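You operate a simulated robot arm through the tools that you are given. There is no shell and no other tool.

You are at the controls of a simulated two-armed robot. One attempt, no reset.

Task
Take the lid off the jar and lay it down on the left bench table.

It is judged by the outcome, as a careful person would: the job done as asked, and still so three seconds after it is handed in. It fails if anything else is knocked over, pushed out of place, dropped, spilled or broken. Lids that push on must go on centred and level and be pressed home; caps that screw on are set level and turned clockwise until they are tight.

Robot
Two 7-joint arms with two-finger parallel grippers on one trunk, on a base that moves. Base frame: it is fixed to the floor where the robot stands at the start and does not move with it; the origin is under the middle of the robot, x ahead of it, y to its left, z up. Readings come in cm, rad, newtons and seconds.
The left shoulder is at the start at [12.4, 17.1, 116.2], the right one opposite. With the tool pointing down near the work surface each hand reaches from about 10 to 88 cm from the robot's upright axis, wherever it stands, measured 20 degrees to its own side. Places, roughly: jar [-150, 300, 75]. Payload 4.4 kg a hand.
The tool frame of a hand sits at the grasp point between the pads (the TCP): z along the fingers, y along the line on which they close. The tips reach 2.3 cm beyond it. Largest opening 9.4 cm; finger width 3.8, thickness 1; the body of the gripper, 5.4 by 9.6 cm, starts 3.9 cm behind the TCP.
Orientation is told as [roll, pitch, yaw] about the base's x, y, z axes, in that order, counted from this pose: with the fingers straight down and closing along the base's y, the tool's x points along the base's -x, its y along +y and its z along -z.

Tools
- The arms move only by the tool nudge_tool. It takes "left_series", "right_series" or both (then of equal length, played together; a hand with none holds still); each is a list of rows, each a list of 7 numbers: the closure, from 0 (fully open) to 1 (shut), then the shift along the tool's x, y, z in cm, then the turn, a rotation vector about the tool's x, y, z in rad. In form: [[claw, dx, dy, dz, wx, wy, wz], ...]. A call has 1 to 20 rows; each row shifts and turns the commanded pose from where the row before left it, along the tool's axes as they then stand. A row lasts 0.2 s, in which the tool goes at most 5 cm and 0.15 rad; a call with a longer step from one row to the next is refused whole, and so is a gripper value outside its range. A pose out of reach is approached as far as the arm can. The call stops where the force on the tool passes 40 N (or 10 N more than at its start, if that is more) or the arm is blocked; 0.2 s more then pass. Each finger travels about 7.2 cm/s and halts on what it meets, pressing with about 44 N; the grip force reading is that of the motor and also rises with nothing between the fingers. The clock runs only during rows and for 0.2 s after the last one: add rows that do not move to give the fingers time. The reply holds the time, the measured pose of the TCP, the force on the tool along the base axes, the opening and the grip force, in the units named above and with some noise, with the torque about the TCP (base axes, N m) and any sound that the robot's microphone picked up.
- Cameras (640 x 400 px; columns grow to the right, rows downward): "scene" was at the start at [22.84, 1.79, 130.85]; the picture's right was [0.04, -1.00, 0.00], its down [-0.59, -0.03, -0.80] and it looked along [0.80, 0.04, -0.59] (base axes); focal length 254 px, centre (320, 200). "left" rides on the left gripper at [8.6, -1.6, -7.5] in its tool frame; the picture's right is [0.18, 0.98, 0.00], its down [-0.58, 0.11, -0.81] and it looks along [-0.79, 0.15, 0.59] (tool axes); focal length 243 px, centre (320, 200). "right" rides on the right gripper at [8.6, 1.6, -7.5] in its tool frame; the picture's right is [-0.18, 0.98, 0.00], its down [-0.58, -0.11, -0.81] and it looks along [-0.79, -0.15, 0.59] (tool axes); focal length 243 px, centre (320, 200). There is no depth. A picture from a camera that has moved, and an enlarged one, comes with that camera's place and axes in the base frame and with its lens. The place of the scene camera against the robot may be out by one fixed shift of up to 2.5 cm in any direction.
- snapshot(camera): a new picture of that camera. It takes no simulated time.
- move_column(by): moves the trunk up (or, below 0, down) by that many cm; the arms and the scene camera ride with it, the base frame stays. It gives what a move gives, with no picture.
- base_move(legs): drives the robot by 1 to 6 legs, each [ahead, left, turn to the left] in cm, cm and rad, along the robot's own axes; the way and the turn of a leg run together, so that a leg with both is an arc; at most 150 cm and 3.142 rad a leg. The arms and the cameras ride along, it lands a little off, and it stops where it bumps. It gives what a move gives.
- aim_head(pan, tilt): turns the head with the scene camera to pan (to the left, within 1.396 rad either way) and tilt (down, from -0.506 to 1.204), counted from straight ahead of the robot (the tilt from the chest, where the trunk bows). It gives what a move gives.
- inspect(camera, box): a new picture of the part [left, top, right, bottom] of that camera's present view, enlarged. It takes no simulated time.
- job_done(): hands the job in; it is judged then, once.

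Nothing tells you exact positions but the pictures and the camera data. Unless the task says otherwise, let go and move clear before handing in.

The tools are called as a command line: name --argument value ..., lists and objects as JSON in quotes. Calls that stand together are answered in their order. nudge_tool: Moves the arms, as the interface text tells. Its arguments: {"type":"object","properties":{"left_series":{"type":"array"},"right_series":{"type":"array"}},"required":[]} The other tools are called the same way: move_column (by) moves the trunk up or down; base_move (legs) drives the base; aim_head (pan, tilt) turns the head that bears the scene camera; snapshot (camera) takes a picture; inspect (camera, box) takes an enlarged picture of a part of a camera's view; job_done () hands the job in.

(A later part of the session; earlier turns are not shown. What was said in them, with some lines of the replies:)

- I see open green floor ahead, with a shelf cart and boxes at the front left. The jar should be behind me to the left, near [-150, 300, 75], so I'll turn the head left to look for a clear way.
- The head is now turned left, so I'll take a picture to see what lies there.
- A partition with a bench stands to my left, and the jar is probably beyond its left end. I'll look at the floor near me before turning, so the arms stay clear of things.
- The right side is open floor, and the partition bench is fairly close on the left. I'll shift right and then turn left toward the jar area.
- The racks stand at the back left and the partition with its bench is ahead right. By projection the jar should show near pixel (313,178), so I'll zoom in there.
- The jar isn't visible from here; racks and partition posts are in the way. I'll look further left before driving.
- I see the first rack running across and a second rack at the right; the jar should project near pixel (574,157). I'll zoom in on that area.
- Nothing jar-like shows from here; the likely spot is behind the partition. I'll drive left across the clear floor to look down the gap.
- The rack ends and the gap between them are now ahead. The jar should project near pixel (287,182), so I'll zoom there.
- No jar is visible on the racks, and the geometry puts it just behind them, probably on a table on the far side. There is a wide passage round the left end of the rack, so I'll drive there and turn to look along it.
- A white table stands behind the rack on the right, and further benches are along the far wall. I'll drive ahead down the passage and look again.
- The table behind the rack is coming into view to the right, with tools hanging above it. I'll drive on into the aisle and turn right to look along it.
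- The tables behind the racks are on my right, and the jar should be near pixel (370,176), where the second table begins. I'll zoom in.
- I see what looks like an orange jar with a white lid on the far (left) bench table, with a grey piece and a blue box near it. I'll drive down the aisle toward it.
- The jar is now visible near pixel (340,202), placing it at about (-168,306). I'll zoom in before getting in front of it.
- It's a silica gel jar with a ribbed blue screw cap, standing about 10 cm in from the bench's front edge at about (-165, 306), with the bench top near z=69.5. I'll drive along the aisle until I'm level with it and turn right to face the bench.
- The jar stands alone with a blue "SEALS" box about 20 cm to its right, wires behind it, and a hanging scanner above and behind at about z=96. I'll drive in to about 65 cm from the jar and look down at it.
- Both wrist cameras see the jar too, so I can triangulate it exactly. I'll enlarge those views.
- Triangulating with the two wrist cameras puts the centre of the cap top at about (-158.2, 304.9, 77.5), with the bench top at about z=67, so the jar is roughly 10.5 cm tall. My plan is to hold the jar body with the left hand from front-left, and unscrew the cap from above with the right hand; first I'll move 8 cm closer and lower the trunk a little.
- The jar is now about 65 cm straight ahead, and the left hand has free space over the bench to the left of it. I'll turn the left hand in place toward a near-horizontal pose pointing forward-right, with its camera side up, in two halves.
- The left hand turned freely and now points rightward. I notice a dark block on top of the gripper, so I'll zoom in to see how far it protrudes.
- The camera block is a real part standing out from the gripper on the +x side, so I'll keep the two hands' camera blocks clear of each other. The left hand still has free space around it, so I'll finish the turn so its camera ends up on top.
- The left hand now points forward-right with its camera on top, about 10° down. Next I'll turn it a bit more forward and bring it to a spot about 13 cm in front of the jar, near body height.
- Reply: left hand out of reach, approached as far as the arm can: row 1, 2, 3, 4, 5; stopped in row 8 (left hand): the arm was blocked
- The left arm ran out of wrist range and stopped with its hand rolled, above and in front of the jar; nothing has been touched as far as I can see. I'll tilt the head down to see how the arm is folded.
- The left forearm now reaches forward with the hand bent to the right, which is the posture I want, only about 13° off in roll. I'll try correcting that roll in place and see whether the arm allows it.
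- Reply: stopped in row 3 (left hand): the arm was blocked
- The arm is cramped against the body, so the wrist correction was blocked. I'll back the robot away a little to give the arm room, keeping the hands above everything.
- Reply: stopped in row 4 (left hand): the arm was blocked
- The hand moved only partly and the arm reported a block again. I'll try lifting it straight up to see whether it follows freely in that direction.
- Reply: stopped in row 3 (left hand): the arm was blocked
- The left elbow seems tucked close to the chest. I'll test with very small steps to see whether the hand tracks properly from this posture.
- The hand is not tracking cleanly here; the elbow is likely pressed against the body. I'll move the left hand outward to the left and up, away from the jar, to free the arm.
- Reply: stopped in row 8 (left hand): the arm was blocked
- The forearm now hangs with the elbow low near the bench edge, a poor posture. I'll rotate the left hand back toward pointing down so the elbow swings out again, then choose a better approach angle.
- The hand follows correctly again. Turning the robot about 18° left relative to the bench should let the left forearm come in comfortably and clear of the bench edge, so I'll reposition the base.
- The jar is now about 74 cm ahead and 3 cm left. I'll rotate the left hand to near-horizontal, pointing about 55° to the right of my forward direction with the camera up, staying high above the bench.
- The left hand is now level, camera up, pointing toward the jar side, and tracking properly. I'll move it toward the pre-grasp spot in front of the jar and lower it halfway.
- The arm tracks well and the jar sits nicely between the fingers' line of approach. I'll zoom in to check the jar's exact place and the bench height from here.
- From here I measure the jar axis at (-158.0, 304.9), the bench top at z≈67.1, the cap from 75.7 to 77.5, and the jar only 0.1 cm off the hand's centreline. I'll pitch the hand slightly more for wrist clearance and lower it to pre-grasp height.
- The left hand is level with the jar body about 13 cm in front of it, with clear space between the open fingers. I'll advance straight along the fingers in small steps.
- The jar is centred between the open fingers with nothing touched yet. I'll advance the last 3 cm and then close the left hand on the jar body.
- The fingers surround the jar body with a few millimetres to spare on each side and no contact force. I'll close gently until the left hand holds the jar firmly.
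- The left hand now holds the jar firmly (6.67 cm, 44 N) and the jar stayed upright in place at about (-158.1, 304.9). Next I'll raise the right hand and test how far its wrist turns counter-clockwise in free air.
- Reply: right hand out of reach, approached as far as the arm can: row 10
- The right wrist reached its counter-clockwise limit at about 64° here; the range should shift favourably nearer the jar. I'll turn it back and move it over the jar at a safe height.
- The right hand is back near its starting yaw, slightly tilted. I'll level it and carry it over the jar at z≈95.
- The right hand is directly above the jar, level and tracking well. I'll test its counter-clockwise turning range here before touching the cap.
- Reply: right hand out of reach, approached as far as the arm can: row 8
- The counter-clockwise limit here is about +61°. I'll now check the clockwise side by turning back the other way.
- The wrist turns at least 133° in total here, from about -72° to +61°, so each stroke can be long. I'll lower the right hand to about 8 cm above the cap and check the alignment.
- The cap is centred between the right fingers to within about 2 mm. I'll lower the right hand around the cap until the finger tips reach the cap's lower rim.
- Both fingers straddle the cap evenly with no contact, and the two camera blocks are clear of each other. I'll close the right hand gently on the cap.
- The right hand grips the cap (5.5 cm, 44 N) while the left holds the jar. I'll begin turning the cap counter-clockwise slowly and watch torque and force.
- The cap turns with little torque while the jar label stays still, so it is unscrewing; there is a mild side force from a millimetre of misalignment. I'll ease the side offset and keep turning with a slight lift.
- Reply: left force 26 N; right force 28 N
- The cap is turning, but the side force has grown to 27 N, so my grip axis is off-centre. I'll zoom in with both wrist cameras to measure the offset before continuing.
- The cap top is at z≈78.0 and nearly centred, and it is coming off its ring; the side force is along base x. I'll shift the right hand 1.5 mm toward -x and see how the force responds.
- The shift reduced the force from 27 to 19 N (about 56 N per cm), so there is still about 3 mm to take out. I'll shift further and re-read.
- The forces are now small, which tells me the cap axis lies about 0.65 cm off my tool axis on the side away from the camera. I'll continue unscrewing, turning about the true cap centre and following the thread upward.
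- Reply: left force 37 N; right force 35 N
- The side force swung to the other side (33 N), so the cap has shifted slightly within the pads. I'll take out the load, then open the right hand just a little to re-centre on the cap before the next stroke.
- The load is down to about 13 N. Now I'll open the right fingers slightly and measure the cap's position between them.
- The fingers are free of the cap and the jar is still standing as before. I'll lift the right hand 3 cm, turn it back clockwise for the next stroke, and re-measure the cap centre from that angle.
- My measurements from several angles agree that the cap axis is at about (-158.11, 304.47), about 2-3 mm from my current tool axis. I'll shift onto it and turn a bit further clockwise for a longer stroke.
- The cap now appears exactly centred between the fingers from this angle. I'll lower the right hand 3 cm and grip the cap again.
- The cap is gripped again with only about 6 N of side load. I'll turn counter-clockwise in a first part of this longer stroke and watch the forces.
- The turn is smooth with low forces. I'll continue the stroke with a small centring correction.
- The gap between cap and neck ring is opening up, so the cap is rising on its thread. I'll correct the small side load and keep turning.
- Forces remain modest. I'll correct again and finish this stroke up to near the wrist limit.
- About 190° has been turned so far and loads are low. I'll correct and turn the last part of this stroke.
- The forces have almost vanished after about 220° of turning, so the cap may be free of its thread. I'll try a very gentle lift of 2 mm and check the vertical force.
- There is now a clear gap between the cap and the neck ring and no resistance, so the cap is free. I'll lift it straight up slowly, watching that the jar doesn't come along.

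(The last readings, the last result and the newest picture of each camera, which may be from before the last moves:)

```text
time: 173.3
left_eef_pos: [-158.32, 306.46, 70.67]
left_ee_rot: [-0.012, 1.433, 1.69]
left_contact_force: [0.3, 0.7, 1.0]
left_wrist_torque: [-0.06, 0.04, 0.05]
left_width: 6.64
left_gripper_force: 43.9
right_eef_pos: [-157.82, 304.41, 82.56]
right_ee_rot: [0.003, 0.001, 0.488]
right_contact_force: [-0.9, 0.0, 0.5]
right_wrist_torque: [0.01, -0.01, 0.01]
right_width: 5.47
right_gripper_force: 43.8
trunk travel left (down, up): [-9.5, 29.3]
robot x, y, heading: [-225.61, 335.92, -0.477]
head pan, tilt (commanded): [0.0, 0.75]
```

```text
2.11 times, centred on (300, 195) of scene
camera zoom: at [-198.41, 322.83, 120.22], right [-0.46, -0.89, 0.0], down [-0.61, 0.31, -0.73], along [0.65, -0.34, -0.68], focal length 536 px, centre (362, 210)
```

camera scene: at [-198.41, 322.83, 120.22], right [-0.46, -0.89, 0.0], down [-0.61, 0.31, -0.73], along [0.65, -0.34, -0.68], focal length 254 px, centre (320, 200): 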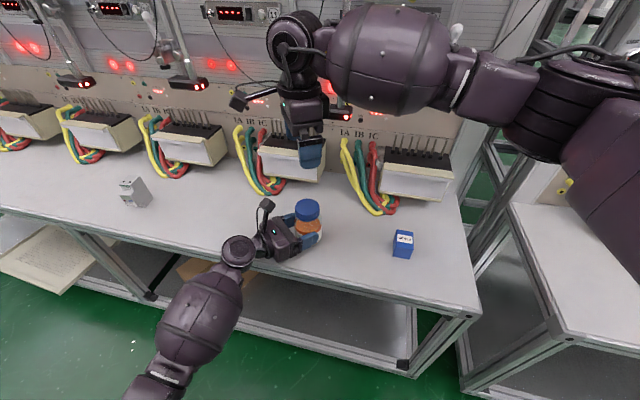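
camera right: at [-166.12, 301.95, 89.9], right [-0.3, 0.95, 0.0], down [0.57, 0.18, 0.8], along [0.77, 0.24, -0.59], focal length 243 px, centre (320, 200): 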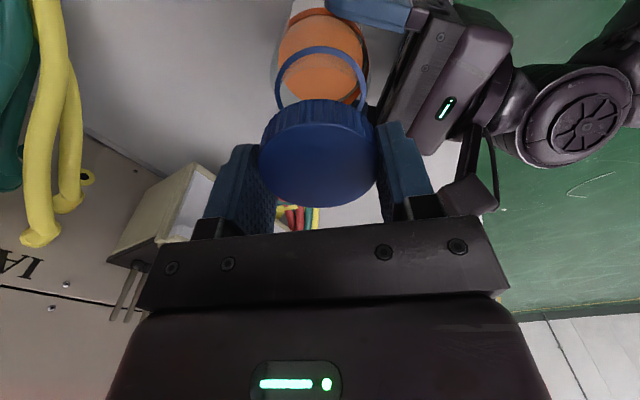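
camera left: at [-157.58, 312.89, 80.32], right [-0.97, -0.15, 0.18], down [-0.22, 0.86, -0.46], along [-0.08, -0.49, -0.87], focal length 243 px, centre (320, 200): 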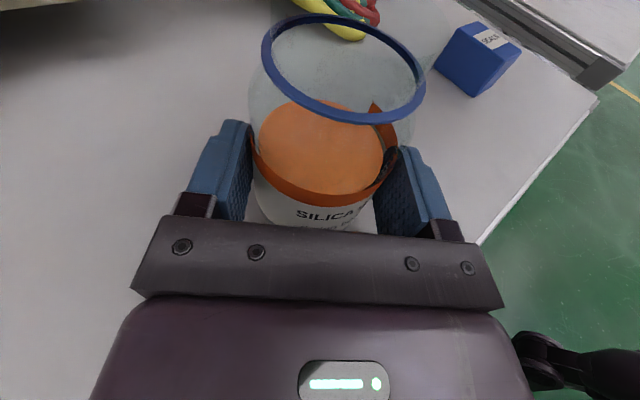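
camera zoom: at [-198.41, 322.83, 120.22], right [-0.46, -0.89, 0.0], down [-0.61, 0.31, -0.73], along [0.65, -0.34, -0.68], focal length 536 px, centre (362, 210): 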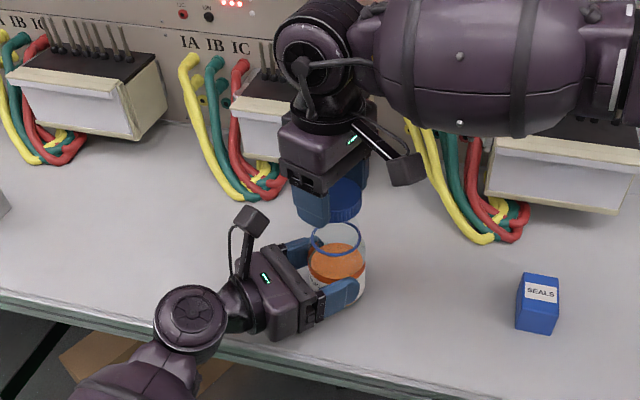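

The cap is off, held in the right hand, and the jar stands open and undisturbed. I'll raise the cap well clear and turn the right wrist back to neutral.

nudge_tool --right_series '[[1, 0, 0, -2.5, 0, 0, 0], [1, 0, 0, -2.5, 0, 0, 0], [1, 0, 0, -2.5, 0, 0, 0], [1, 0, 0, -2.5, 0, 0, 0], [1, 0, 0, 0, 0, 0, 0.12], [1, 0, 0, 0, 0, 0, 0.12], [1, 0, 0, 0, 0, 0, 0.12], [1, 0, 0, 0, 0, 0, 0.12], [1, 0, 0, 0, 0, 0, 0.12], [1, 0, 0, 0, 0, 0, 0.12], [1, 0, 0, 0, 0, 0, 0.12], [1, 0, 0, 0, 0, 0, 0.12], [1, 0, 0, 0, 0, 0, 0]]'

snapshot --camera "scene"

snapshot --camera "right"

```text
time: 176.1
left_eef_pos: [-158.27, 306.44, 70.87]
left_ee_rot: [-0.011, 1.432, 1.691]
left_contact_force: [-0.9, 0.0, 0.7]
left_wrist_torque: [-0.05, 0.06, -0.02]
left_width: 6.66
left_gripper_force: 44.1
right_eef_pos: [-157.79, 304.59, 92.5]
right_ee_rot: [-0.001, 0.003, -0.475]
right_contact_force: [0.7, -0.8, -0.8]
right_wrist_torque: [0.0, -0.02, -0.02]
right_width: 5.46
right_gripper_force: 44.5
trunk travel left (down, up): [-9.5, 29.3]
robot x, y, heading: [-225.67, 335.98, -0.477]
head pan, tilt (commanded): [0.0, 0.75]
```

```text
taken
camera scene: at [-198.41, 322.83, 120.22], right [-0.46, -0.89, 0.0], down [-0.61, 0.31, -0.73], along [0.65, -0.34, -0.68], focal length 254 px, centre (320, 200)
```

scene: 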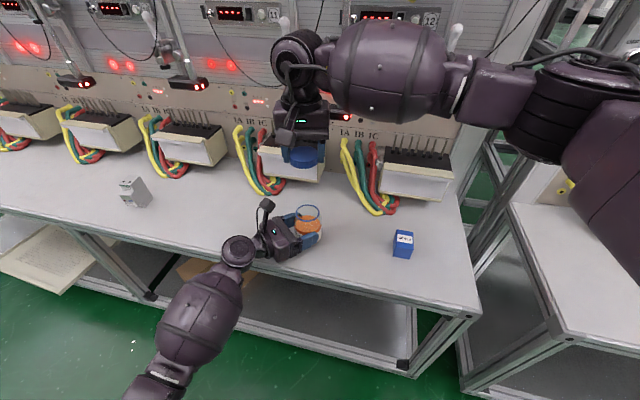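

```text
taken
camera right: at [-164.62, 309.96, 99.88], right [0.61, 0.79, 0.0], down [0.47, -0.36, 0.8], along [0.64, -0.49, -0.59], focal length 243 px, centre (320, 200)
```

right: 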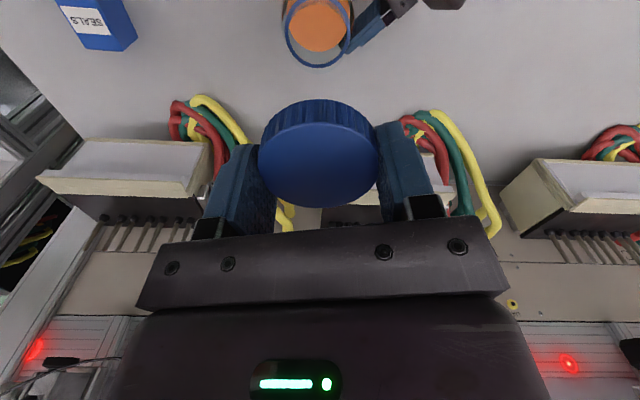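

The cap is held at z≈92, clear of everything. Now I'll open the left hand gently, leaving the jar standing, and check before backing away.

nudge_tool --left_series '[[0.285, 0, 0, 0, 0, 0, 0], [0.27, 0, 0, 0, 0, 0, 0], [0.25, 0, 0, 0, 0, 0, 0], [0.2, 0, 0, 0, 0, 0, 0], [0.12, 0, 0, 0, 0, 0, 0], [0.04, 0, 0, 0, 0, 0, 0], [0, 0, 0, 0, 0, 0, 0], [0, 0, 0, 0, 0, 0, 0]]'

snapshot --camera "left"

inspect --camera "scene" --box '[220, 150, 400, 290]'

```text
time: 177.9
left_eef_pos: [-158.39, 306.49, 70.82]
left_ee_rot: [-0.012, 1.43, 1.689]
left_contact_force: [-0.3, -0.4, -0.1]
left_wrist_torque: [0.05, -0.03, 0.0]
left_width: 9.42
left_gripper_force: 0.0
right_eef_pos: [-157.8, 304.56, 92.45]
right_ee_rot: [0.0, 0.004, -0.474]
right_contact_force: [0.3, -0.8, 0.2]
right_wrist_torque: [-0.02, -0.04, -0.02]
right_width: 5.45
right_gripper_force: 44.2
trunk travel left (down, up): [-9.5, 29.3]
robot x, y, heading: [-225.49, 336.27, -0.476]
head pan, tilt (commanded): [0.0, 0.75]
```

```text
taken
camera left: at [-157.57, 312.89, 80.32], right [-0.97, -0.15, 0.18], down [-0.22, 0.86, -0.46], along [-0.08, -0.49, -0.87], focal length 243 px, centre (320, 200)
```

left: 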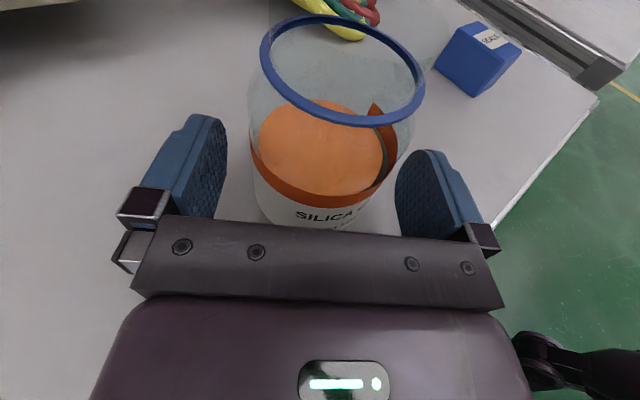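

```text
2.86 times, centred on (310, 220) of scene
camera zoom: at [-198.4, 322.83, 120.22], right [-0.46, -0.89, 0.0], down [-0.61, 0.31, -0.73], along [0.65, -0.34, -0.68], focal length 727 px, centre (349, 143)
```

zoom: 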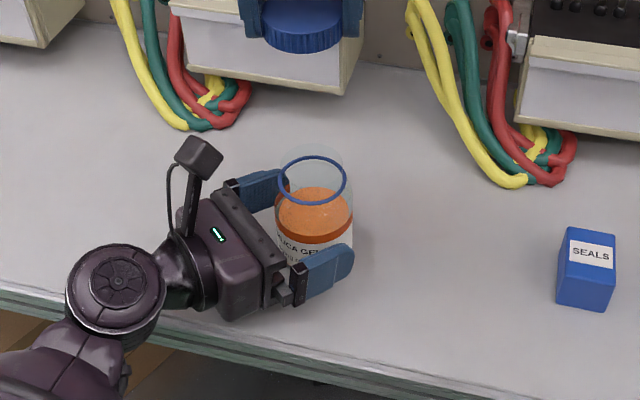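

The jar stands freely between the open fingers. I'll draw the left hand straight back out.

nudge_tool --left_series '[[0, 0, 0, -1.5, 0, 0, 0], [0, 0, 0, -2.0, 0, 0, 0], [0, 0, 0, -2.0, 0, 0, 0], [0, 0, 0, -2.0, 0, 0, 0], [0, 0, 0, -2.0, 0, 0, 0], [0, 0, 0, -2.0, 0, 0, 0], [0, 0, 0, -1.5, 0, 0, 0], [0, 0, 0, 0, 0, 0, 0]]'

snapshot --camera "scene"

```text
time: 179.7
left_eef_pos: [-159.98, 319.28, 72.57]
left_ee_rot: [-0.014, 1.433, 1.687]
left_contact_force: [-0.7, 0.0, 0.7]
left_wrist_torque: [0.02, 0.03, 0.0]
left_width: 9.41
left_gripper_force: 0.1
right_eef_pos: [-157.81, 304.62, 92.53]
right_ee_rot: [-0.001, 0.005, -0.474]
right_contact_force: [-0.7, 0.2, -0.6]
right_wrist_torque: [0.03, 0.0, -0.01]
right_width: 5.45
right_gripper_force: 44.0
trunk travel left (down, up): [-9.5, 29.3]
robot x, y, heading: [-225.52, 335.8, -0.478]
head pan, tilt (commanded): [0.0, 0.75]
```

```text
taken
camera scene: at [-198.4, 322.82, 120.21], right [-0.46, -0.89, 0.0], down [-0.61, 0.31, -0.73], along [0.65, -0.34, -0.68], focal length 254 px, centre (320, 200)
```

scene: 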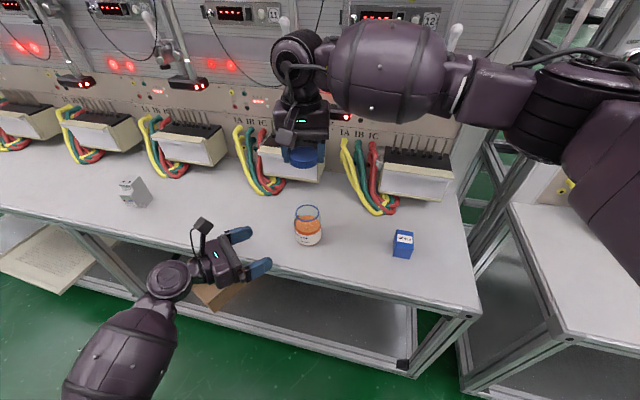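

The jar is left standing where it was, open. I'll lay the cap on the clear bench area between the jar and the SEALS box, about 12 cm from each; first I'll move over it and lower partway.

nudge_tool --right_series '[[1, 1.885, -2.62, 0, 0, 0, 0], [1, 1.885, -2.62, 0, 0, 0, 0], [1, 1.885, -2.62, 0, 0, 0, 0], [1, 1.885, -2.62, 0, 0, 0, 0], [1, 0, 0, 3, 0, 0, 0], [1, 0, 0, 3, 0, 0, 0], [1, 0, 0, 3, 0, 0, 0], [1, 0, 0, 3, 0, 0, 0], [1, 0, 0, 2, 0, 0, 0], [1, 0, 0, 2, 0, 0, 0], [1, 0, 0, 0, 0, 0, 0]]'

snapshot --camera "scene"

snapshot --camera "right"

snapshot --camera "left"

```text
time: 182.1
left_eef_pos: [-160.01, 319.38, 72.62]
left_ee_rot: [-0.016, 1.433, 1.687]
left_contact_force: [-0.7, 0.5, 0.0]
left_wrist_torque: [-0.03, -0.02, -0.05]
left_width: 9.41
left_gripper_force: 0.0
right_eef_pos: [-169.36, 298.65, 76.52]
right_ee_rot: [0.0, 0.004, -0.473]
right_contact_force: [0.3, -0.6, -0.8]
right_wrist_torque: [0.0, 0.01, -0.01]
right_width: 5.41
right_gripper_force: 44.0
trunk travel left (down, up): [-9.5, 29.3]
robot x, y, heading: [-225.42, 335.84, -0.482]
head pan, tilt (commanded): [0.0, 0.75]
```

```text
taken
camera scene: at [-198.42, 322.84, 120.23], right [-0.46, -0.89, 0.0], down [-0.61, 0.31, -0.73], along [0.65, -0.34, -0.68], focal length 254 px, centre (320, 200)
```

scene: 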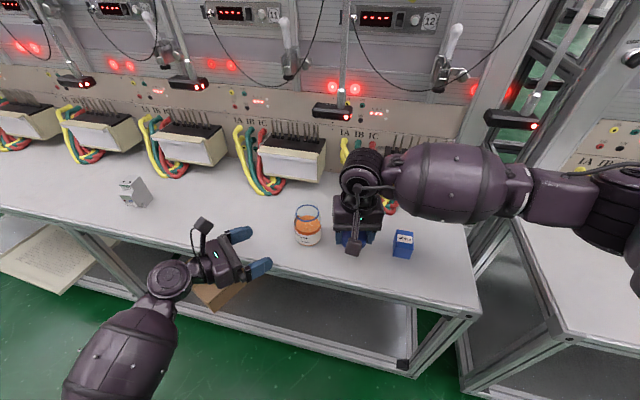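

```text
taken
camera right: at [-176.19, 304.12, 84.0], right [0.61, 0.79, 0.0], down [0.47, -0.36, 0.8], along [0.64, -0.49, -0.59], focal length 243 px, centre (320, 200)
```

right: 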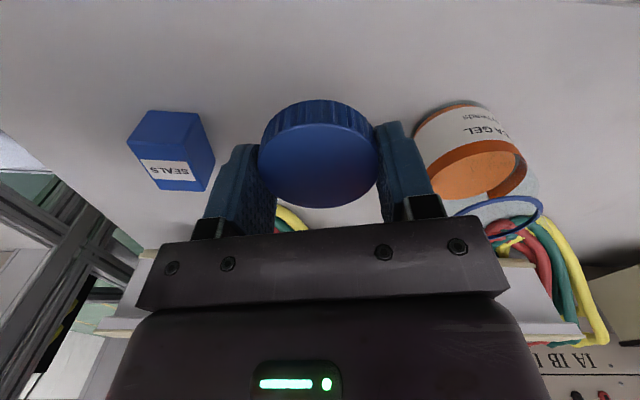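

```text
taken
camera left: at [-159.23, 325.69, 82.12], right [-0.97, -0.15, 0.18], down [-0.22, 0.86, -0.46], along [-0.08, -0.49, -0.87], focal length 243 px, centre (320, 200)
```

left: 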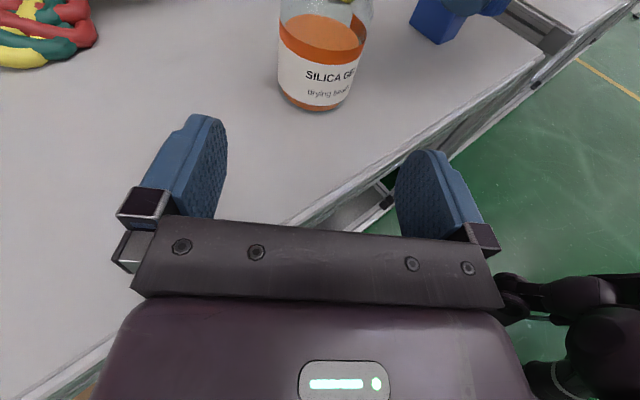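

The cap hangs level above a clear spot, with good gaps to both the SEALS box and the jar. I'll lower it further and then creep down until it touches the bench.

nudge_tool --right_series '[[1, 0, 0, 1.8, 0, 0, 0], [1, 0, 0, 1.7, 0, 0, 0], [1, 0, 0, 1.3, 0, 0, 0], [1, 0, 0, 0.8, 0, 0, 0], [1, 0, 0, 0, 0, 0, 0]]'

inspect --camera "left" --box '[240, 0, 560, 150]'

snapshot --camera "right"

```text
time: 183.3
left_eef_pos: [-159.98, 319.26, 72.63]
left_ee_rot: [-0.014, 1.434, 1.691]
left_contact_force: [-0.2, -0.9, -0.8]
left_wrist_torque: [0.02, -0.02, 0.01]
left_width: 9.37
left_gripper_force: 0.1
right_eef_pos: [-169.38, 298.71, 70.87]
right_ee_rot: [0.001, 0.005, -0.472]
right_contact_force: [-0.9, -0.4, 0.4]
right_wrist_torque: [0.0, 0.0, -0.02]
right_width: 5.45
right_gripper_force: 43.7
trunk travel left (down, up): [-9.5, 29.3]
robot x, y, heading: [-225.52, 335.95, -0.481]
head pan, tilt (commanded): [0.0, 0.75]
```

```text
2.00 times, centred on (400, 75) of left
camera zoom: at [-159.23, 325.69, 82.1], right [-0.97, -0.15, 0.18], down [-0.22, 0.86, -0.46], along [-0.08, -0.49, -0.87], focal length 485 px, centre (160, 450)
```

zoom: 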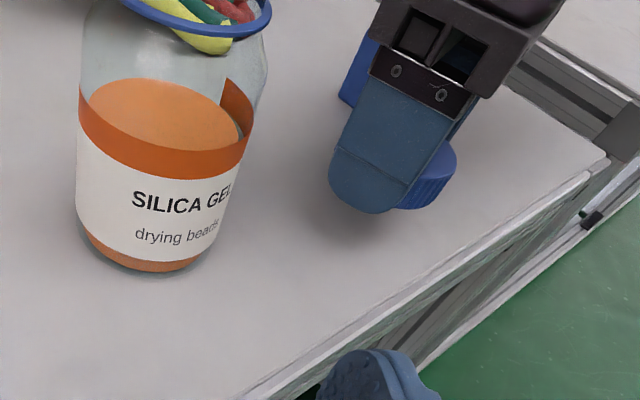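

```text
taken
camera right: at [-176.21, 304.14, 78.33], right [0.61, 0.79, 0.0], down [0.47, -0.36, 0.8], along [0.64, -0.49, -0.59], focal length 243 px, centre (320, 200)
```

right: 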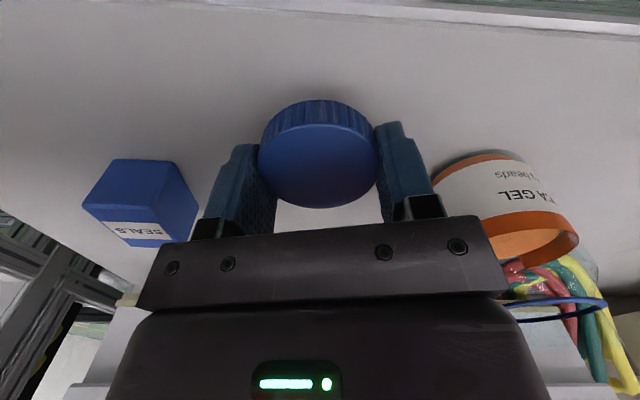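

The cap and fingertips are about 1-1.5 cm above the bench. I'll creep down in small steps and watch for contact.

nudge_tool --right_series '[[1, 0, 0, 0.3, 0, 0, 0], [1, 0, 0, 0.3, 0, 0, 0], [1, 0, 0, 0.2, 0, 0, 0], [1, 0, 0, 0.15, 0, 0, 0], [1, 0, 0, 0.1, 0, 0, 0], [1, 0, 0, 0, 0, 0, 0]]'

inspect --camera "left" --box '[370, 20, 530, 140]'

```text
time: 184.7
left_eef_pos: [-160.04, 319.27, 72.56]
left_ee_rot: [-0.013, 1.434, 1.688]
left_contact_force: [-0.3, -1.0, 0.0]
left_wrist_torque: [0.01, 0.01, -0.02]
left_width: 9.41
left_gripper_force: 0.0
right_eef_pos: [-169.3, 298.68, 69.85]
right_ee_rot: [-0.001, 0.003, -0.472]
right_contact_force: [0.2, -0.3, -0.1]
right_wrist_torque: [0.02, -0.02, 0.0]
right_width: 5.47
right_gripper_force: 43.9
trunk travel left (down, up): [-9.5, 29.3]
robot x, y, heading: [-225.5, 335.66, -0.479]
head pan, tilt (commanded): [0.0, 0.75]
```

```text
3.33 times, centred on (450, 80) of left
camera zoom: at [-159.23, 325.69, 82.09], right [-0.97, -0.15, 0.18], down [-0.22, 0.86, -0.46], along [-0.08, -0.49, -0.87], focal length 809 px, centre (-113, 600)
```

zoom: 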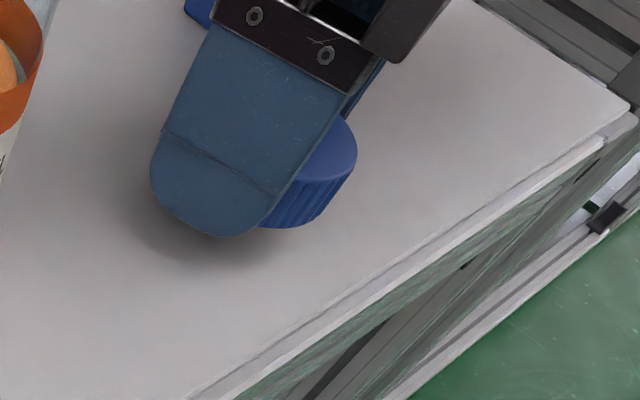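

Still no contact at TCP z≈69.8, and the shadow shows a small gap remaining. I'll keep creeping down in 1 mm steps.

nudge_tool --right_series '[[1, 0, 0, 0.1, 0, 0, 0], [1, 0, 0, 0.1, 0, 0, 0], [1, 0, 0, 0.1, 0, 0, 0], [1, 0, 0, 0.1, 0, 0, 0], [1, 0, 0, 0, 0, 0, 0]]'

inspect --camera "left" --box '[370, 20, 530, 140]'

```text
time: 185.9
left_eef_pos: [-160.0, 319.18, 72.64]
left_ee_rot: [-0.012, 1.43, 1.688]
left_contact_force: [-0.5, 0.1, -1.4]
left_wrist_torque: [-0.02, -0.01, 0.02]
left_width: 9.4
left_gripper_force: 0.0
right_eef_pos: [-169.29, 298.65, 69.55]
right_ee_rot: [0.0, 0.003, -0.474]
right_contact_force: [0.3, -1.2, 0.6]
right_wrist_torque: [-0.03, 0.0, -0.03]
right_width: 5.45
right_gripper_force: 44.2
trunk travel left (down, up): [-9.5, 29.3]
robot x, y, heading: [-225.7, 335.92, -0.479]
head pan, tilt (commanded): [0.0, 0.75]
```

```text
3.33 times, centred on (450, 80) of left
camera zoom: at [-159.23, 325.69, 82.09], right [-0.97, -0.15, 0.18], down [-0.22, 0.86, -0.46], along [-0.08, -0.49, -0.87], focal length 809 px, centre (-113, 600)
```

zoom: 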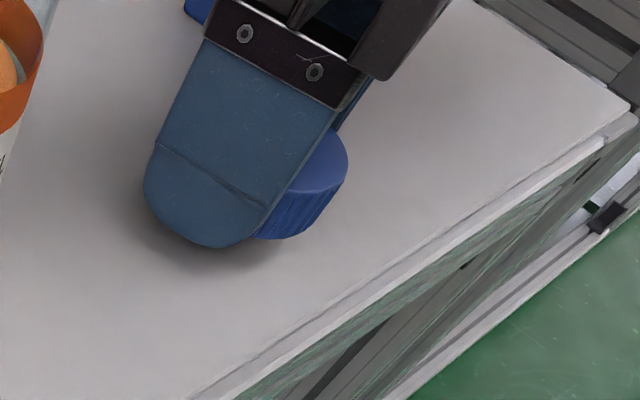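

Still free, with the shadow now narrow. I'll go down a few more millimetres.

nudge_tool --right_series '[[1, 0, 0, 0.08, 0, 0, 0], [1, 0, 0, 0.08, 0, 0, 0], [1, 0, 0, 0.08, 0, 0, 0], [1, 0, 0, 0, 0, 0, 0]]'

inspect --camera "left" --box '[370, 20, 530, 140]'

```text
time: 186.9
left_eef_pos: [-160.12, 319.21, 72.57]
left_ee_rot: [-0.013, 1.431, 1.69]
left_contact_force: [0.7, -0.4, 0.2]
left_wrist_torque: [-0.01, 0.0, 0.02]
left_width: 9.39
left_gripper_force: 0.1
right_eef_pos: [-169.39, 298.68, 69.25]
right_ee_rot: [-0.001, 0.004, -0.471]
right_contact_force: [-0.7, 0.0, 0.4]
right_wrist_torque: [0.03, 0.0, 0.05]
right_width: 5.47
right_gripper_force: 43.9
trunk travel left (down, up): [-9.5, 29.3]
robot x, y, heading: [-225.16, 336.13, -0.479]
head pan, tilt (commanded): [0.0, 0.75]
```

```text
3.33 times, centred on (450, 80) of left
camera zoom: at [-159.23, 325.69, 82.09], right [-0.97, -0.15, 0.18], down [-0.22, 0.86, -0.46], along [-0.08, -0.49, -0.87], focal length 809 px, centre (-113, 600)
```

zoom: 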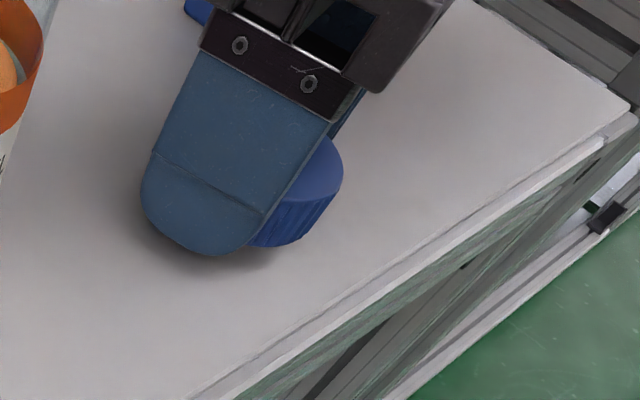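

No contact yet at z≈69.2, so the bench is slightly lower than I estimated. I'll continue in sub-millimetre steps.

nudge_tool --right_series '[[1, 0, 0, 0.07, 0, 0, 0], [1, 0, 0, 0.07, 0, 0, 0], [1, 0, 0, 0.07, 0, 0, 0], [1, 0, 0, 0, 0, 0, 0]]'

inspect --camera "left" --box '[370, 20, 530, 140]'

```text
time: 187.9
left_eef_pos: [-160.02, 319.19, 72.58]
left_ee_rot: [-0.013, 1.43, 1.689]
left_contact_force: [0.5, -0.3, 0.3]
left_wrist_torque: [-0.02, 0.02, 0.01]
left_width: 9.41
left_gripper_force: 0.0
right_eef_pos: [-169.33, 298.7, 68.98]
right_ee_rot: [0.0, 0.004, -0.475]
right_contact_force: [0.1, -0.5, 0.6]
right_wrist_torque: [0.02, 0.02, -0.02]
right_width: 5.47
right_gripper_force: 43.9
trunk travel left (down, up): [-9.5, 29.3]
robot x, y, heading: [-225.56, 335.92, -0.481]
head pan, tilt (commanded): [0.0, 0.75]
```

```text
3.33 times, centred on (450, 80) of left
camera zoom: at [-159.23, 325.69, 82.09], right [-0.97, -0.15, 0.18], down [-0.22, 0.86, -0.46], along [-0.08, -0.49, -0.87], focal length 809 px, centre (-113, 600)
```

zoom: 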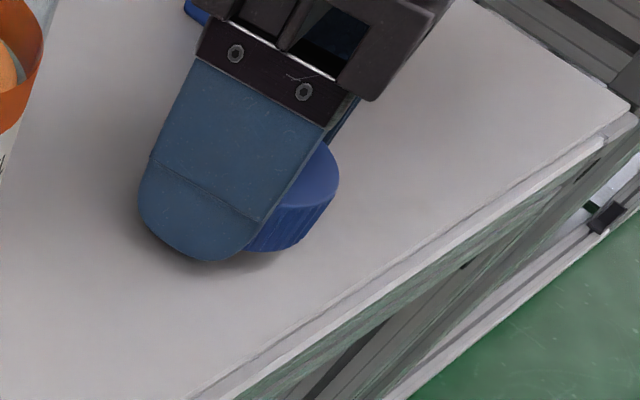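

The shadow is closing in but there is still no contact. I'll continue with the same fine steps.

nudge_tool --right_series '[[1, 0, 0, 0.07, 0, 0, 0], [1, 0, 0, 0.07, 0, 0, 0], [1, 0, 0, 0.07, 0, 0, 0], [1, 0, 0, 0, 0, 0, 0]]'

inspect --camera "left" --box '[370, 20, 530, 140]'

```text
time: 188.9
left_eef_pos: [-159.91, 319.23, 72.6]
left_ee_rot: [-0.013, 1.431, 1.69]
left_contact_force: [0.0, 0.0, 0.5]
left_wrist_torque: [0.0, -0.01, -0.04]
left_width: 9.38
left_gripper_force: 0.0
right_eef_pos: [-169.35, 298.83, 68.76]
right_ee_rot: [0.0, 0.004, -0.472]
right_contact_force: [0.3, 0.6, -0.2]
right_wrist_torque: [0.01, 0.02, -0.02]
right_width: 5.46
right_gripper_force: 44.0
trunk travel left (down, up): [-9.5, 29.3]
robot x, y, heading: [-225.86, 336.06, -0.481]
head pan, tilt (commanded): [0.0, 0.75]
```

```text
3.33 times, centred on (450, 80) of left
camera zoom: at [-159.23, 325.69, 82.09], right [-0.97, -0.15, 0.18], down [-0.22, 0.86, -0.46], along [-0.08, -0.49, -0.87], focal length 809 px, centre (-113, 600)
```

zoom: 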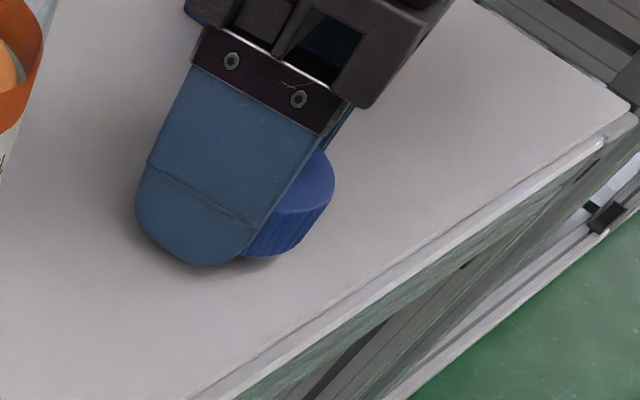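

Still no contact force at z≈68.8; the gap looks very small now. I'll continue.

nudge_tool --right_series '[[1, 0, 0, 0.06, 0, 0, 0], [1, 0, 0, 0.06, 0, 0, 0], [1, 0, 0, 0.06, 0, 0, 0], [1, 0, 0, 0.06, 0, 0, 0], [1, 0, 0, 0, 0, 0, 0]]'

inspect --camera "left" --box '[370, 20, 530, 140]'

```text
time: 190.1
left_eef_pos: [-159.96, 319.28, 72.57]
left_ee_rot: [-0.01, 1.43, 1.691]
left_contact_force: [-0.4, 0.0, 0.1]
left_wrist_torque: [0.02, -0.01, 0.0]
left_width: 9.43
left_gripper_force: 0.1
right_eef_pos: [-169.32, 298.71, 68.61]
right_ee_rot: [0.0, 0.003, -0.474]
right_contact_force: [0.3, -0.5, -0.1]
right_wrist_torque: [0.03, 0.0, 0.07]
right_width: 5.46
right_gripper_force: 44.4
trunk travel left (down, up): [-9.5, 29.3]
robot x, y, heading: [-225.35, 336.05, -0.481]
head pan, tilt (commanded): [0.0, 0.75]
```

```text
3.33 times, centred on (450, 80) of left
camera zoom: at [-159.23, 325.69, 82.09], right [-0.97, -0.15, 0.18], down [-0.22, 0.86, -0.46], along [-0.08, -0.49, -0.87], focal length 809 px, centre (-113, 600)
```

zoom: 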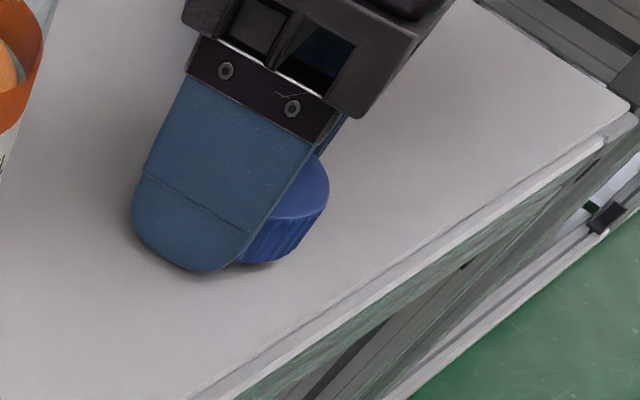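

Re-checking with the corrected jar position suggests the bench is at about 66.3-66.5, so contact is imminent. I'll continue in sub-millimetre steps.

nudge_tool --right_series '[[1, 0, 0, 0.05, 0, 0, 0], [1, 0, 0, 0.05, 0, 0, 0], [1, 0, 0, 0.05, 0, 0, 0], [1, 0, 0, 0, 0, 0, 0]]'

inspect --camera "left" --box '[370, 20, 530, 140]'

```text
time: 191.1
left_eef_pos: [-160.01, 319.25, 72.55]
left_ee_rot: [-0.012, 1.431, 1.69]
left_contact_force: [0.0, 0.3, 0.2]
left_wrist_torque: [0.02, 0.02, -0.01]
left_width: 9.42
left_gripper_force: 0.0
right_eef_pos: [-169.41, 298.64, 68.44]
right_ee_rot: [-0.001, 0.004, -0.473]
right_contact_force: [0.7, -0.5, -0.1]
right_wrist_torque: [-0.01, 0.04, 0.01]
right_width: 5.46
right_gripper_force: 43.9
trunk travel left (down, up): [-9.5, 29.3]
robot x, y, heading: [-225.54, 336.11, -0.475]
head pan, tilt (commanded): [0.0, 0.75]
```

```text
3.33 times, centred on (450, 80) of left
camera zoom: at [-159.23, 325.69, 82.09], right [-0.97, -0.15, 0.18], down [-0.22, 0.86, -0.46], along [-0.08, -0.49, -0.87], focal length 809 px, centre (-113, 600)
```

zoom: 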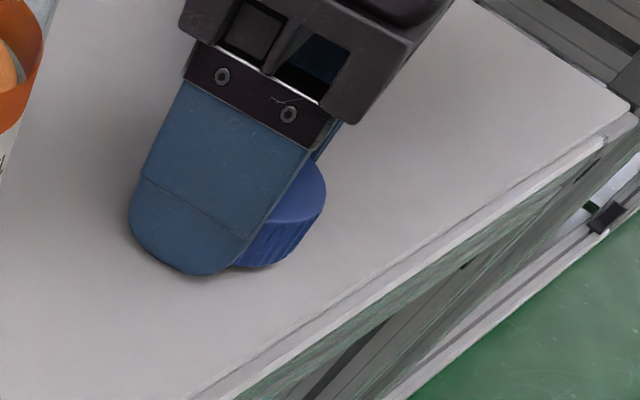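

Still no contact force, though it looks nearly touching. I'll continue with 0.5 mm steps.

nudge_tool --right_series '[[1, 0, 0, 0.05, 0, 0, 0], [1, 0, 0, 0.05, 0, 0, 0], [1, 0, 0, 0.05, 0, 0, 0], [1, 0, 0, 0.05, 0, 0, 0], [1, 0, 0, 0, 0, 0, 0]]'

inspect --camera "left" --box '[370, 20, 530, 140]'

```text
time: 192.3
left_eef_pos: [-159.96, 319.37, 72.64]
left_ee_rot: [-0.017, 1.432, 1.687]
left_contact_force: [-0.9, 0.6, 0.2]
left_wrist_torque: [-0.01, 0.0, -0.04]
left_width: 9.4
left_gripper_force: 0.1
right_eef_pos: [-169.43, 298.61, 68.36]
right_ee_rot: [0.001, 0.004, -0.474]
right_contact_force: [-1.3, -0.9, 4.1]
right_wrist_torque: [-0.07, -0.01, -0.03]
right_width: 5.46
right_gripper_force: 44.6
trunk travel left (down, up): [-9.5, 29.3]
robot x, y, heading: [-225.36, 335.66, -0.477]
head pan, tilt (commanded): [0.0, 0.75]
```

```text
3.33 times, centred on (450, 80) of left
camera zoom: at [-159.25, 325.7, 82.13], right [-0.97, -0.15, 0.18], down [-0.22, 0.86, -0.46], along [-0.08, -0.49, -0.87], focal length 809 px, centre (-113, 600)
```

zoom: 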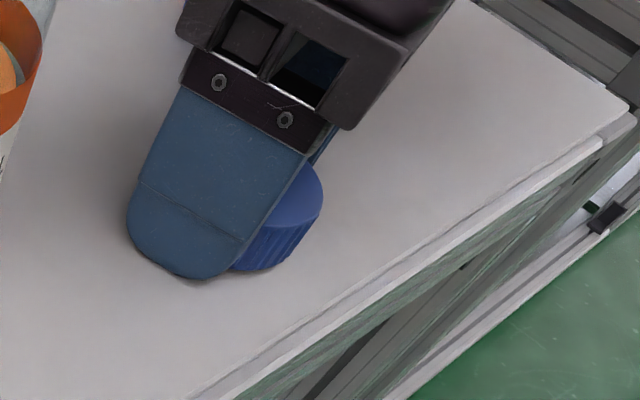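

Contact: the vertical force rose to about 4 N, so the cap (or fingertips) rests on the bench. I'll open the right fingers gently to release it.

nudge_tool --right_series '[[0.43, 0, 0, 0, 0, 0, 0], [0.41, 0, 0, 0, 0, 0, 0], [0.4, 0, 0, 0, 0, 0, 0], [0.38, 0, 0, 0, 0, 0, 0], [0.35, 0, 0, 0, 0, 0, 0], [0.31, 0, 0, 0, 0, 0, 0], [0.26, 0, 0, 0, 0, 0, 0], [0.2, 0, 0, 0, 0, 0, 0], [0.16, 0, 0, 0, 0, 0, 0], [0.16, 0, 0, 0, 0, 0, 0]]'

snapshot --camera "right"

inspect --camera "left" --box '[370, 20, 530, 140]'

```text
time: 194.5
left_eef_pos: [-160.02, 319.39, 72.56]
left_ee_rot: [-0.016, 1.434, 1.686]
left_contact_force: [-0.1, 0.4, 0.3]
left_wrist_torque: [0.03, 0.02, 0.02]
left_width: 9.43
left_gripper_force: 0.1
right_eef_pos: [-169.36, 298.8, 68.16]
right_ee_rot: [-0.001, 0.003, -0.471]
right_contact_force: [-1.0, 1.4, 7.2]
right_wrist_torque: [-0.34, 0.05, 0.01]
right_width: 7.88
right_gripper_force: 0.0
trunk travel left (down, up): [-9.5, 29.3]
robot x, y, heading: [-225.42, 336.27, -0.472]
head pan, tilt (commanded): [0.0, 0.75]
```

```text
taken
camera right: at [-176.23, 304.14, 75.69], right [0.61, 0.79, 0.0], down [0.47, -0.36, 0.8], along [0.64, -0.49, -0.59], focal length 243 px, centre (320, 200)
```

right: 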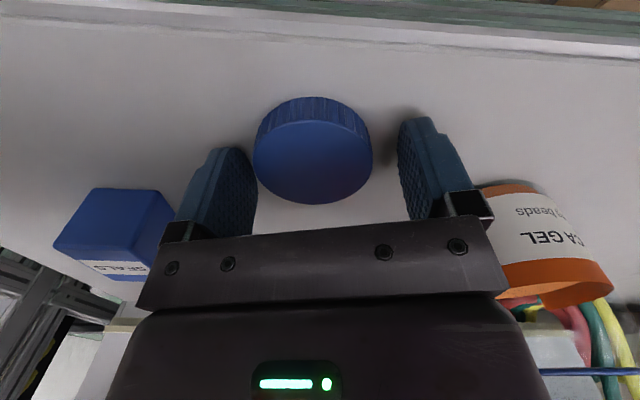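

```text
3.33 times, centred on (450, 80) of left
camera zoom: at [-159.25, 325.74, 82.13], right [-0.97, -0.15, 0.18], down [-0.22, 0.86, -0.47], along [-0.08, -0.49, -0.87], focal length 809 px, centre (-113, 600)
```

zoom: 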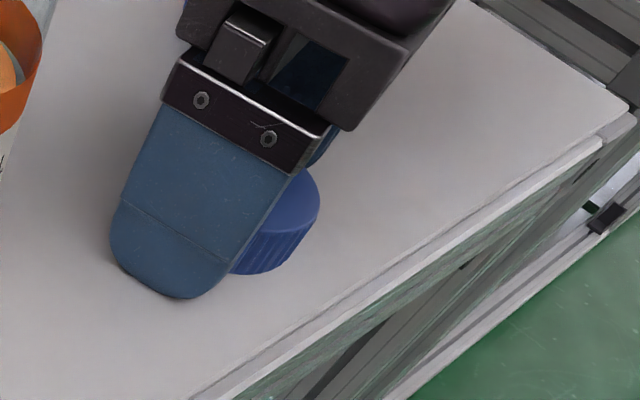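

The cap is released and lying flat on the bench; it sits slightly nearer one finger. I'll relieve the fingertip pressure, open a little more, and lift straight up.

nudge_tool --right_series '[[0.12, 0, 0, -0.1, 0, 0, 0], [0.08, 0, 0, -0.1, 0, 0, 0], [0.06, 0, -0.15, 0, 0, 0, 0], [0.06, 0, 0, 0, 0, 0, 0], [0.06, 0, 0, -0.5, 0, 0, 0], [0.06, 0, 0, -1.0, 0, 0, 0], [0.06, 0, 0, -2.0, 0, 0, 0], [0.06, 0, 0, -2.5, 0, 0, 0], [0.06, 0, 0, -2.5, 0, 0, 0], [0.06, 0, 0, 0, 0, 0, 0]]'

snapshot --camera "right"

snapshot --camera "left"

```text
time: 196.7
left_eef_pos: [-160.03, 319.29, 72.57]
left_ee_rot: [-0.011, 1.431, 1.692]
left_contact_force: [0.3, 0.6, 0.0]
left_wrist_torque: [-0.02, -0.02, 0.06]
left_width: 9.39
left_gripper_force: 0.0
right_eef_pos: [-169.44, 298.6, 76.98]
right_ee_rot: [0.0, 0.006, -0.471]
right_contact_force: [-0.1, 0.4, 0.5]
right_wrist_torque: [-0.02, 0.0, 0.02]
right_width: 8.85
right_gripper_force: 0.1
trunk travel left (down, up): [-9.5, 29.3]
robot x, y, heading: [-225.39, 336.57, -0.48]
head pan, tilt (commanded): [0.0, 0.75]
```

```text
taken
camera right: at [-176.26, 303.96, 84.32], right [0.61, 0.79, 0.0], down [0.47, -0.36, 0.8], along [0.64, -0.49, -0.6], focal length 243 px, centre (320, 200)
```

right: 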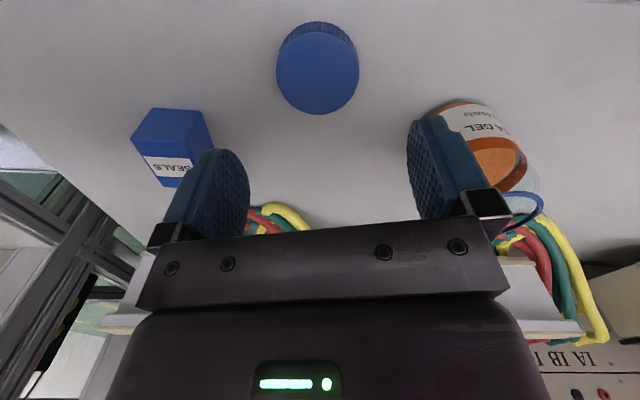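

```text
taken
camera left: at [-159.22, 325.69, 82.06], right [-0.97, -0.15, 0.18], down [-0.22, 0.86, -0.46], along [-0.08, -0.49, -0.87], focal length 243 px, centre (320, 200)
```

left: 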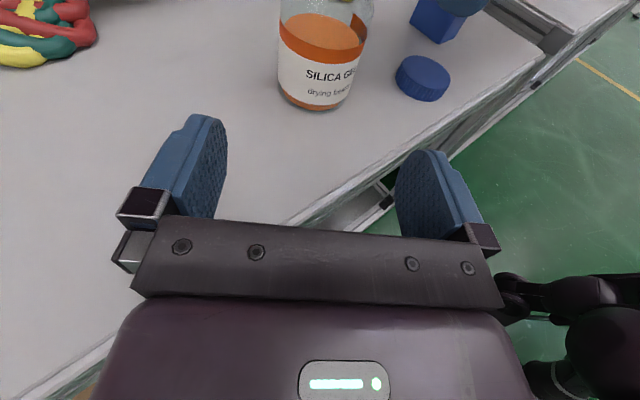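

The cap lies flat on the bench between the jar and the SEALS box, and both are undisturbed. I'll raise both hands well clear.

nudge_tool --right_series '[[0.06, 0, 0, -3, 0, 0, 0], [0.06, 0, 0, -3, 0, 0, 0], [0.06, 0, 0, -3, 0, 0, 0], [0.06, 0, 0, -3, 0, 0, 0], [0.06, 0, 0, -3, 0, 0, 0], [0.06, 0, 0, 0, 0, 0, 0]]' --left_series '[[0, 2, 0, -0.5, 0, 0, 0], [0, 2, 0, -0.5, 0, 0, 0], [0, 2, 0, -0.5, 0, 0, 0], [0, 2, 0, -0.5, 0, 0, 0], [0, 2, 0, -0.5, 0, 0, 0], [0, 0, 0, 0, 0, 0, 0]]'

snapshot --camera "scene"

```text
time: 198.1
left_eef_pos: [-160.15, 320.31, 82.91]
left_ee_rot: [-0.008, 1.431, 1.693]
left_contact_force: [0.7, 0.5, 0.1]
left_wrist_torque: [0.01, -0.02, 0.0]
left_width: 9.42
left_gripper_force: 0.0
right_eef_pos: [-169.27, 298.44, 91.81]
right_ee_rot: [0.0, 0.005, -0.47]
right_contact_force: [0.4, -0.3, 0.8]
right_wrist_torque: [0.0, 0.01, -0.04]
right_width: 8.85
right_gripper_force: 0.1
trunk travel left (down, up): [-9.5, 29.3]
robot x, y, heading: [-225.38, 336.16, -0.479]
head pan, tilt (commanded): [0.0, 0.75]
```

```text
taken
camera scene: at [-198.37, 322.81, 120.19], right [-0.46, -0.89, 0.0], down [-0.61, 0.31, -0.73], along [0.65, -0.34, -0.68], focal length 254 px, centre (320, 200)
```

scene: 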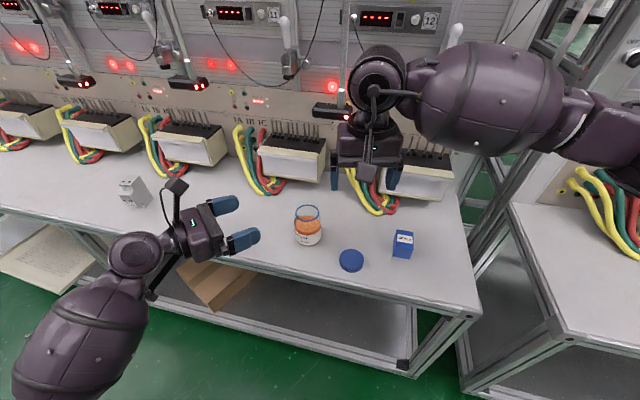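

The lid lies flat on the left bench, with the open jar and the SEALS box standing undisturbed. I'll back the robot away slightly so both arms are fully clear, and take a final look.

base_move --legs '[[-20, 0, 0]]'

snapshot --camera "scene"

inspect --camera "scene" --box '[80, 120, 460, 280]'

```text
time: 199.7
left_eef_pos: [-178.22, 329.64, 82.89]
left_ee_rot: [-0.015, 1.433, 1.688]
left_contact_force: [-0.1, -0.4, -0.3]
left_wrist_torque: [0.01, 0.0, 0.01]
left_width: 9.4
left_gripper_force: 0.1
right_eef_pos: [-187.26, 307.64, 91.76]
right_ee_rot: [0.0, 0.004, -0.473]
right_contact_force: [-0.8, 0.1, 0.0]
right_wrist_torque: [0.01, -0.03, 0.0]
right_width: 8.84
right_gripper_force: 0.0
trunk travel left (down, up): [-9.5, 29.3]
robot x, y, heading: [-243.72, 345.19, -0.483]
head pan, tilt (commanded): [0.0, 0.75]
```

```text
taken
camera scene: at [-216.46, 332.16, 120.23], right [-0.46, -0.89, 0.0], down [-0.61, 0.31, -0.73], along [0.65, -0.34, -0.68], focal length 254 px, centre (320, 200)
```

scene: 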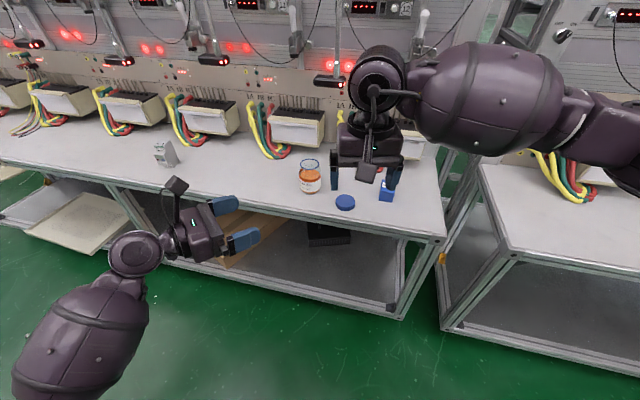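

```text
1.68 times, centred on (270, 200) of scene
camera zoom: at [-216.46, 332.16, 120.23], right [-0.46, -0.89, 0.0], down [-0.61, 0.31, -0.73], along [0.65, -0.34, -0.68], focal length 428 px, centre (404, 200)
```

zoom: 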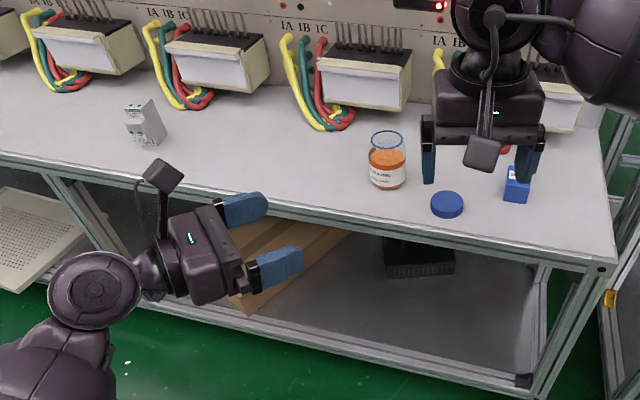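

The blue lid lies flat on the left bench and the open jar stands upright in its place. The breaker and SEALS box haven't moved, and both hands are empty and clear, so I'm handing the job in.

job_done

```text
The job is handed in.
```

The lid is off the jar and lying flat on the left bench table, between the jar and the blue SEALS box. I've handed the job in, but no verdict has come back yet.

It was a screw cap. I held the jar still with the left hand and unscrewed the cap with the right, lifting it off after roughly 220° of turning. While turning, the grip was off-centre and pushed sideways with up to about 35 N. The jar may have shifted a millimetre or two, but it stayed upright with its beads inside.

In the last picture, nothing else on the bench had moved. Both hands were empty and clear, and the robot had backed about 20 cm away from the bench.
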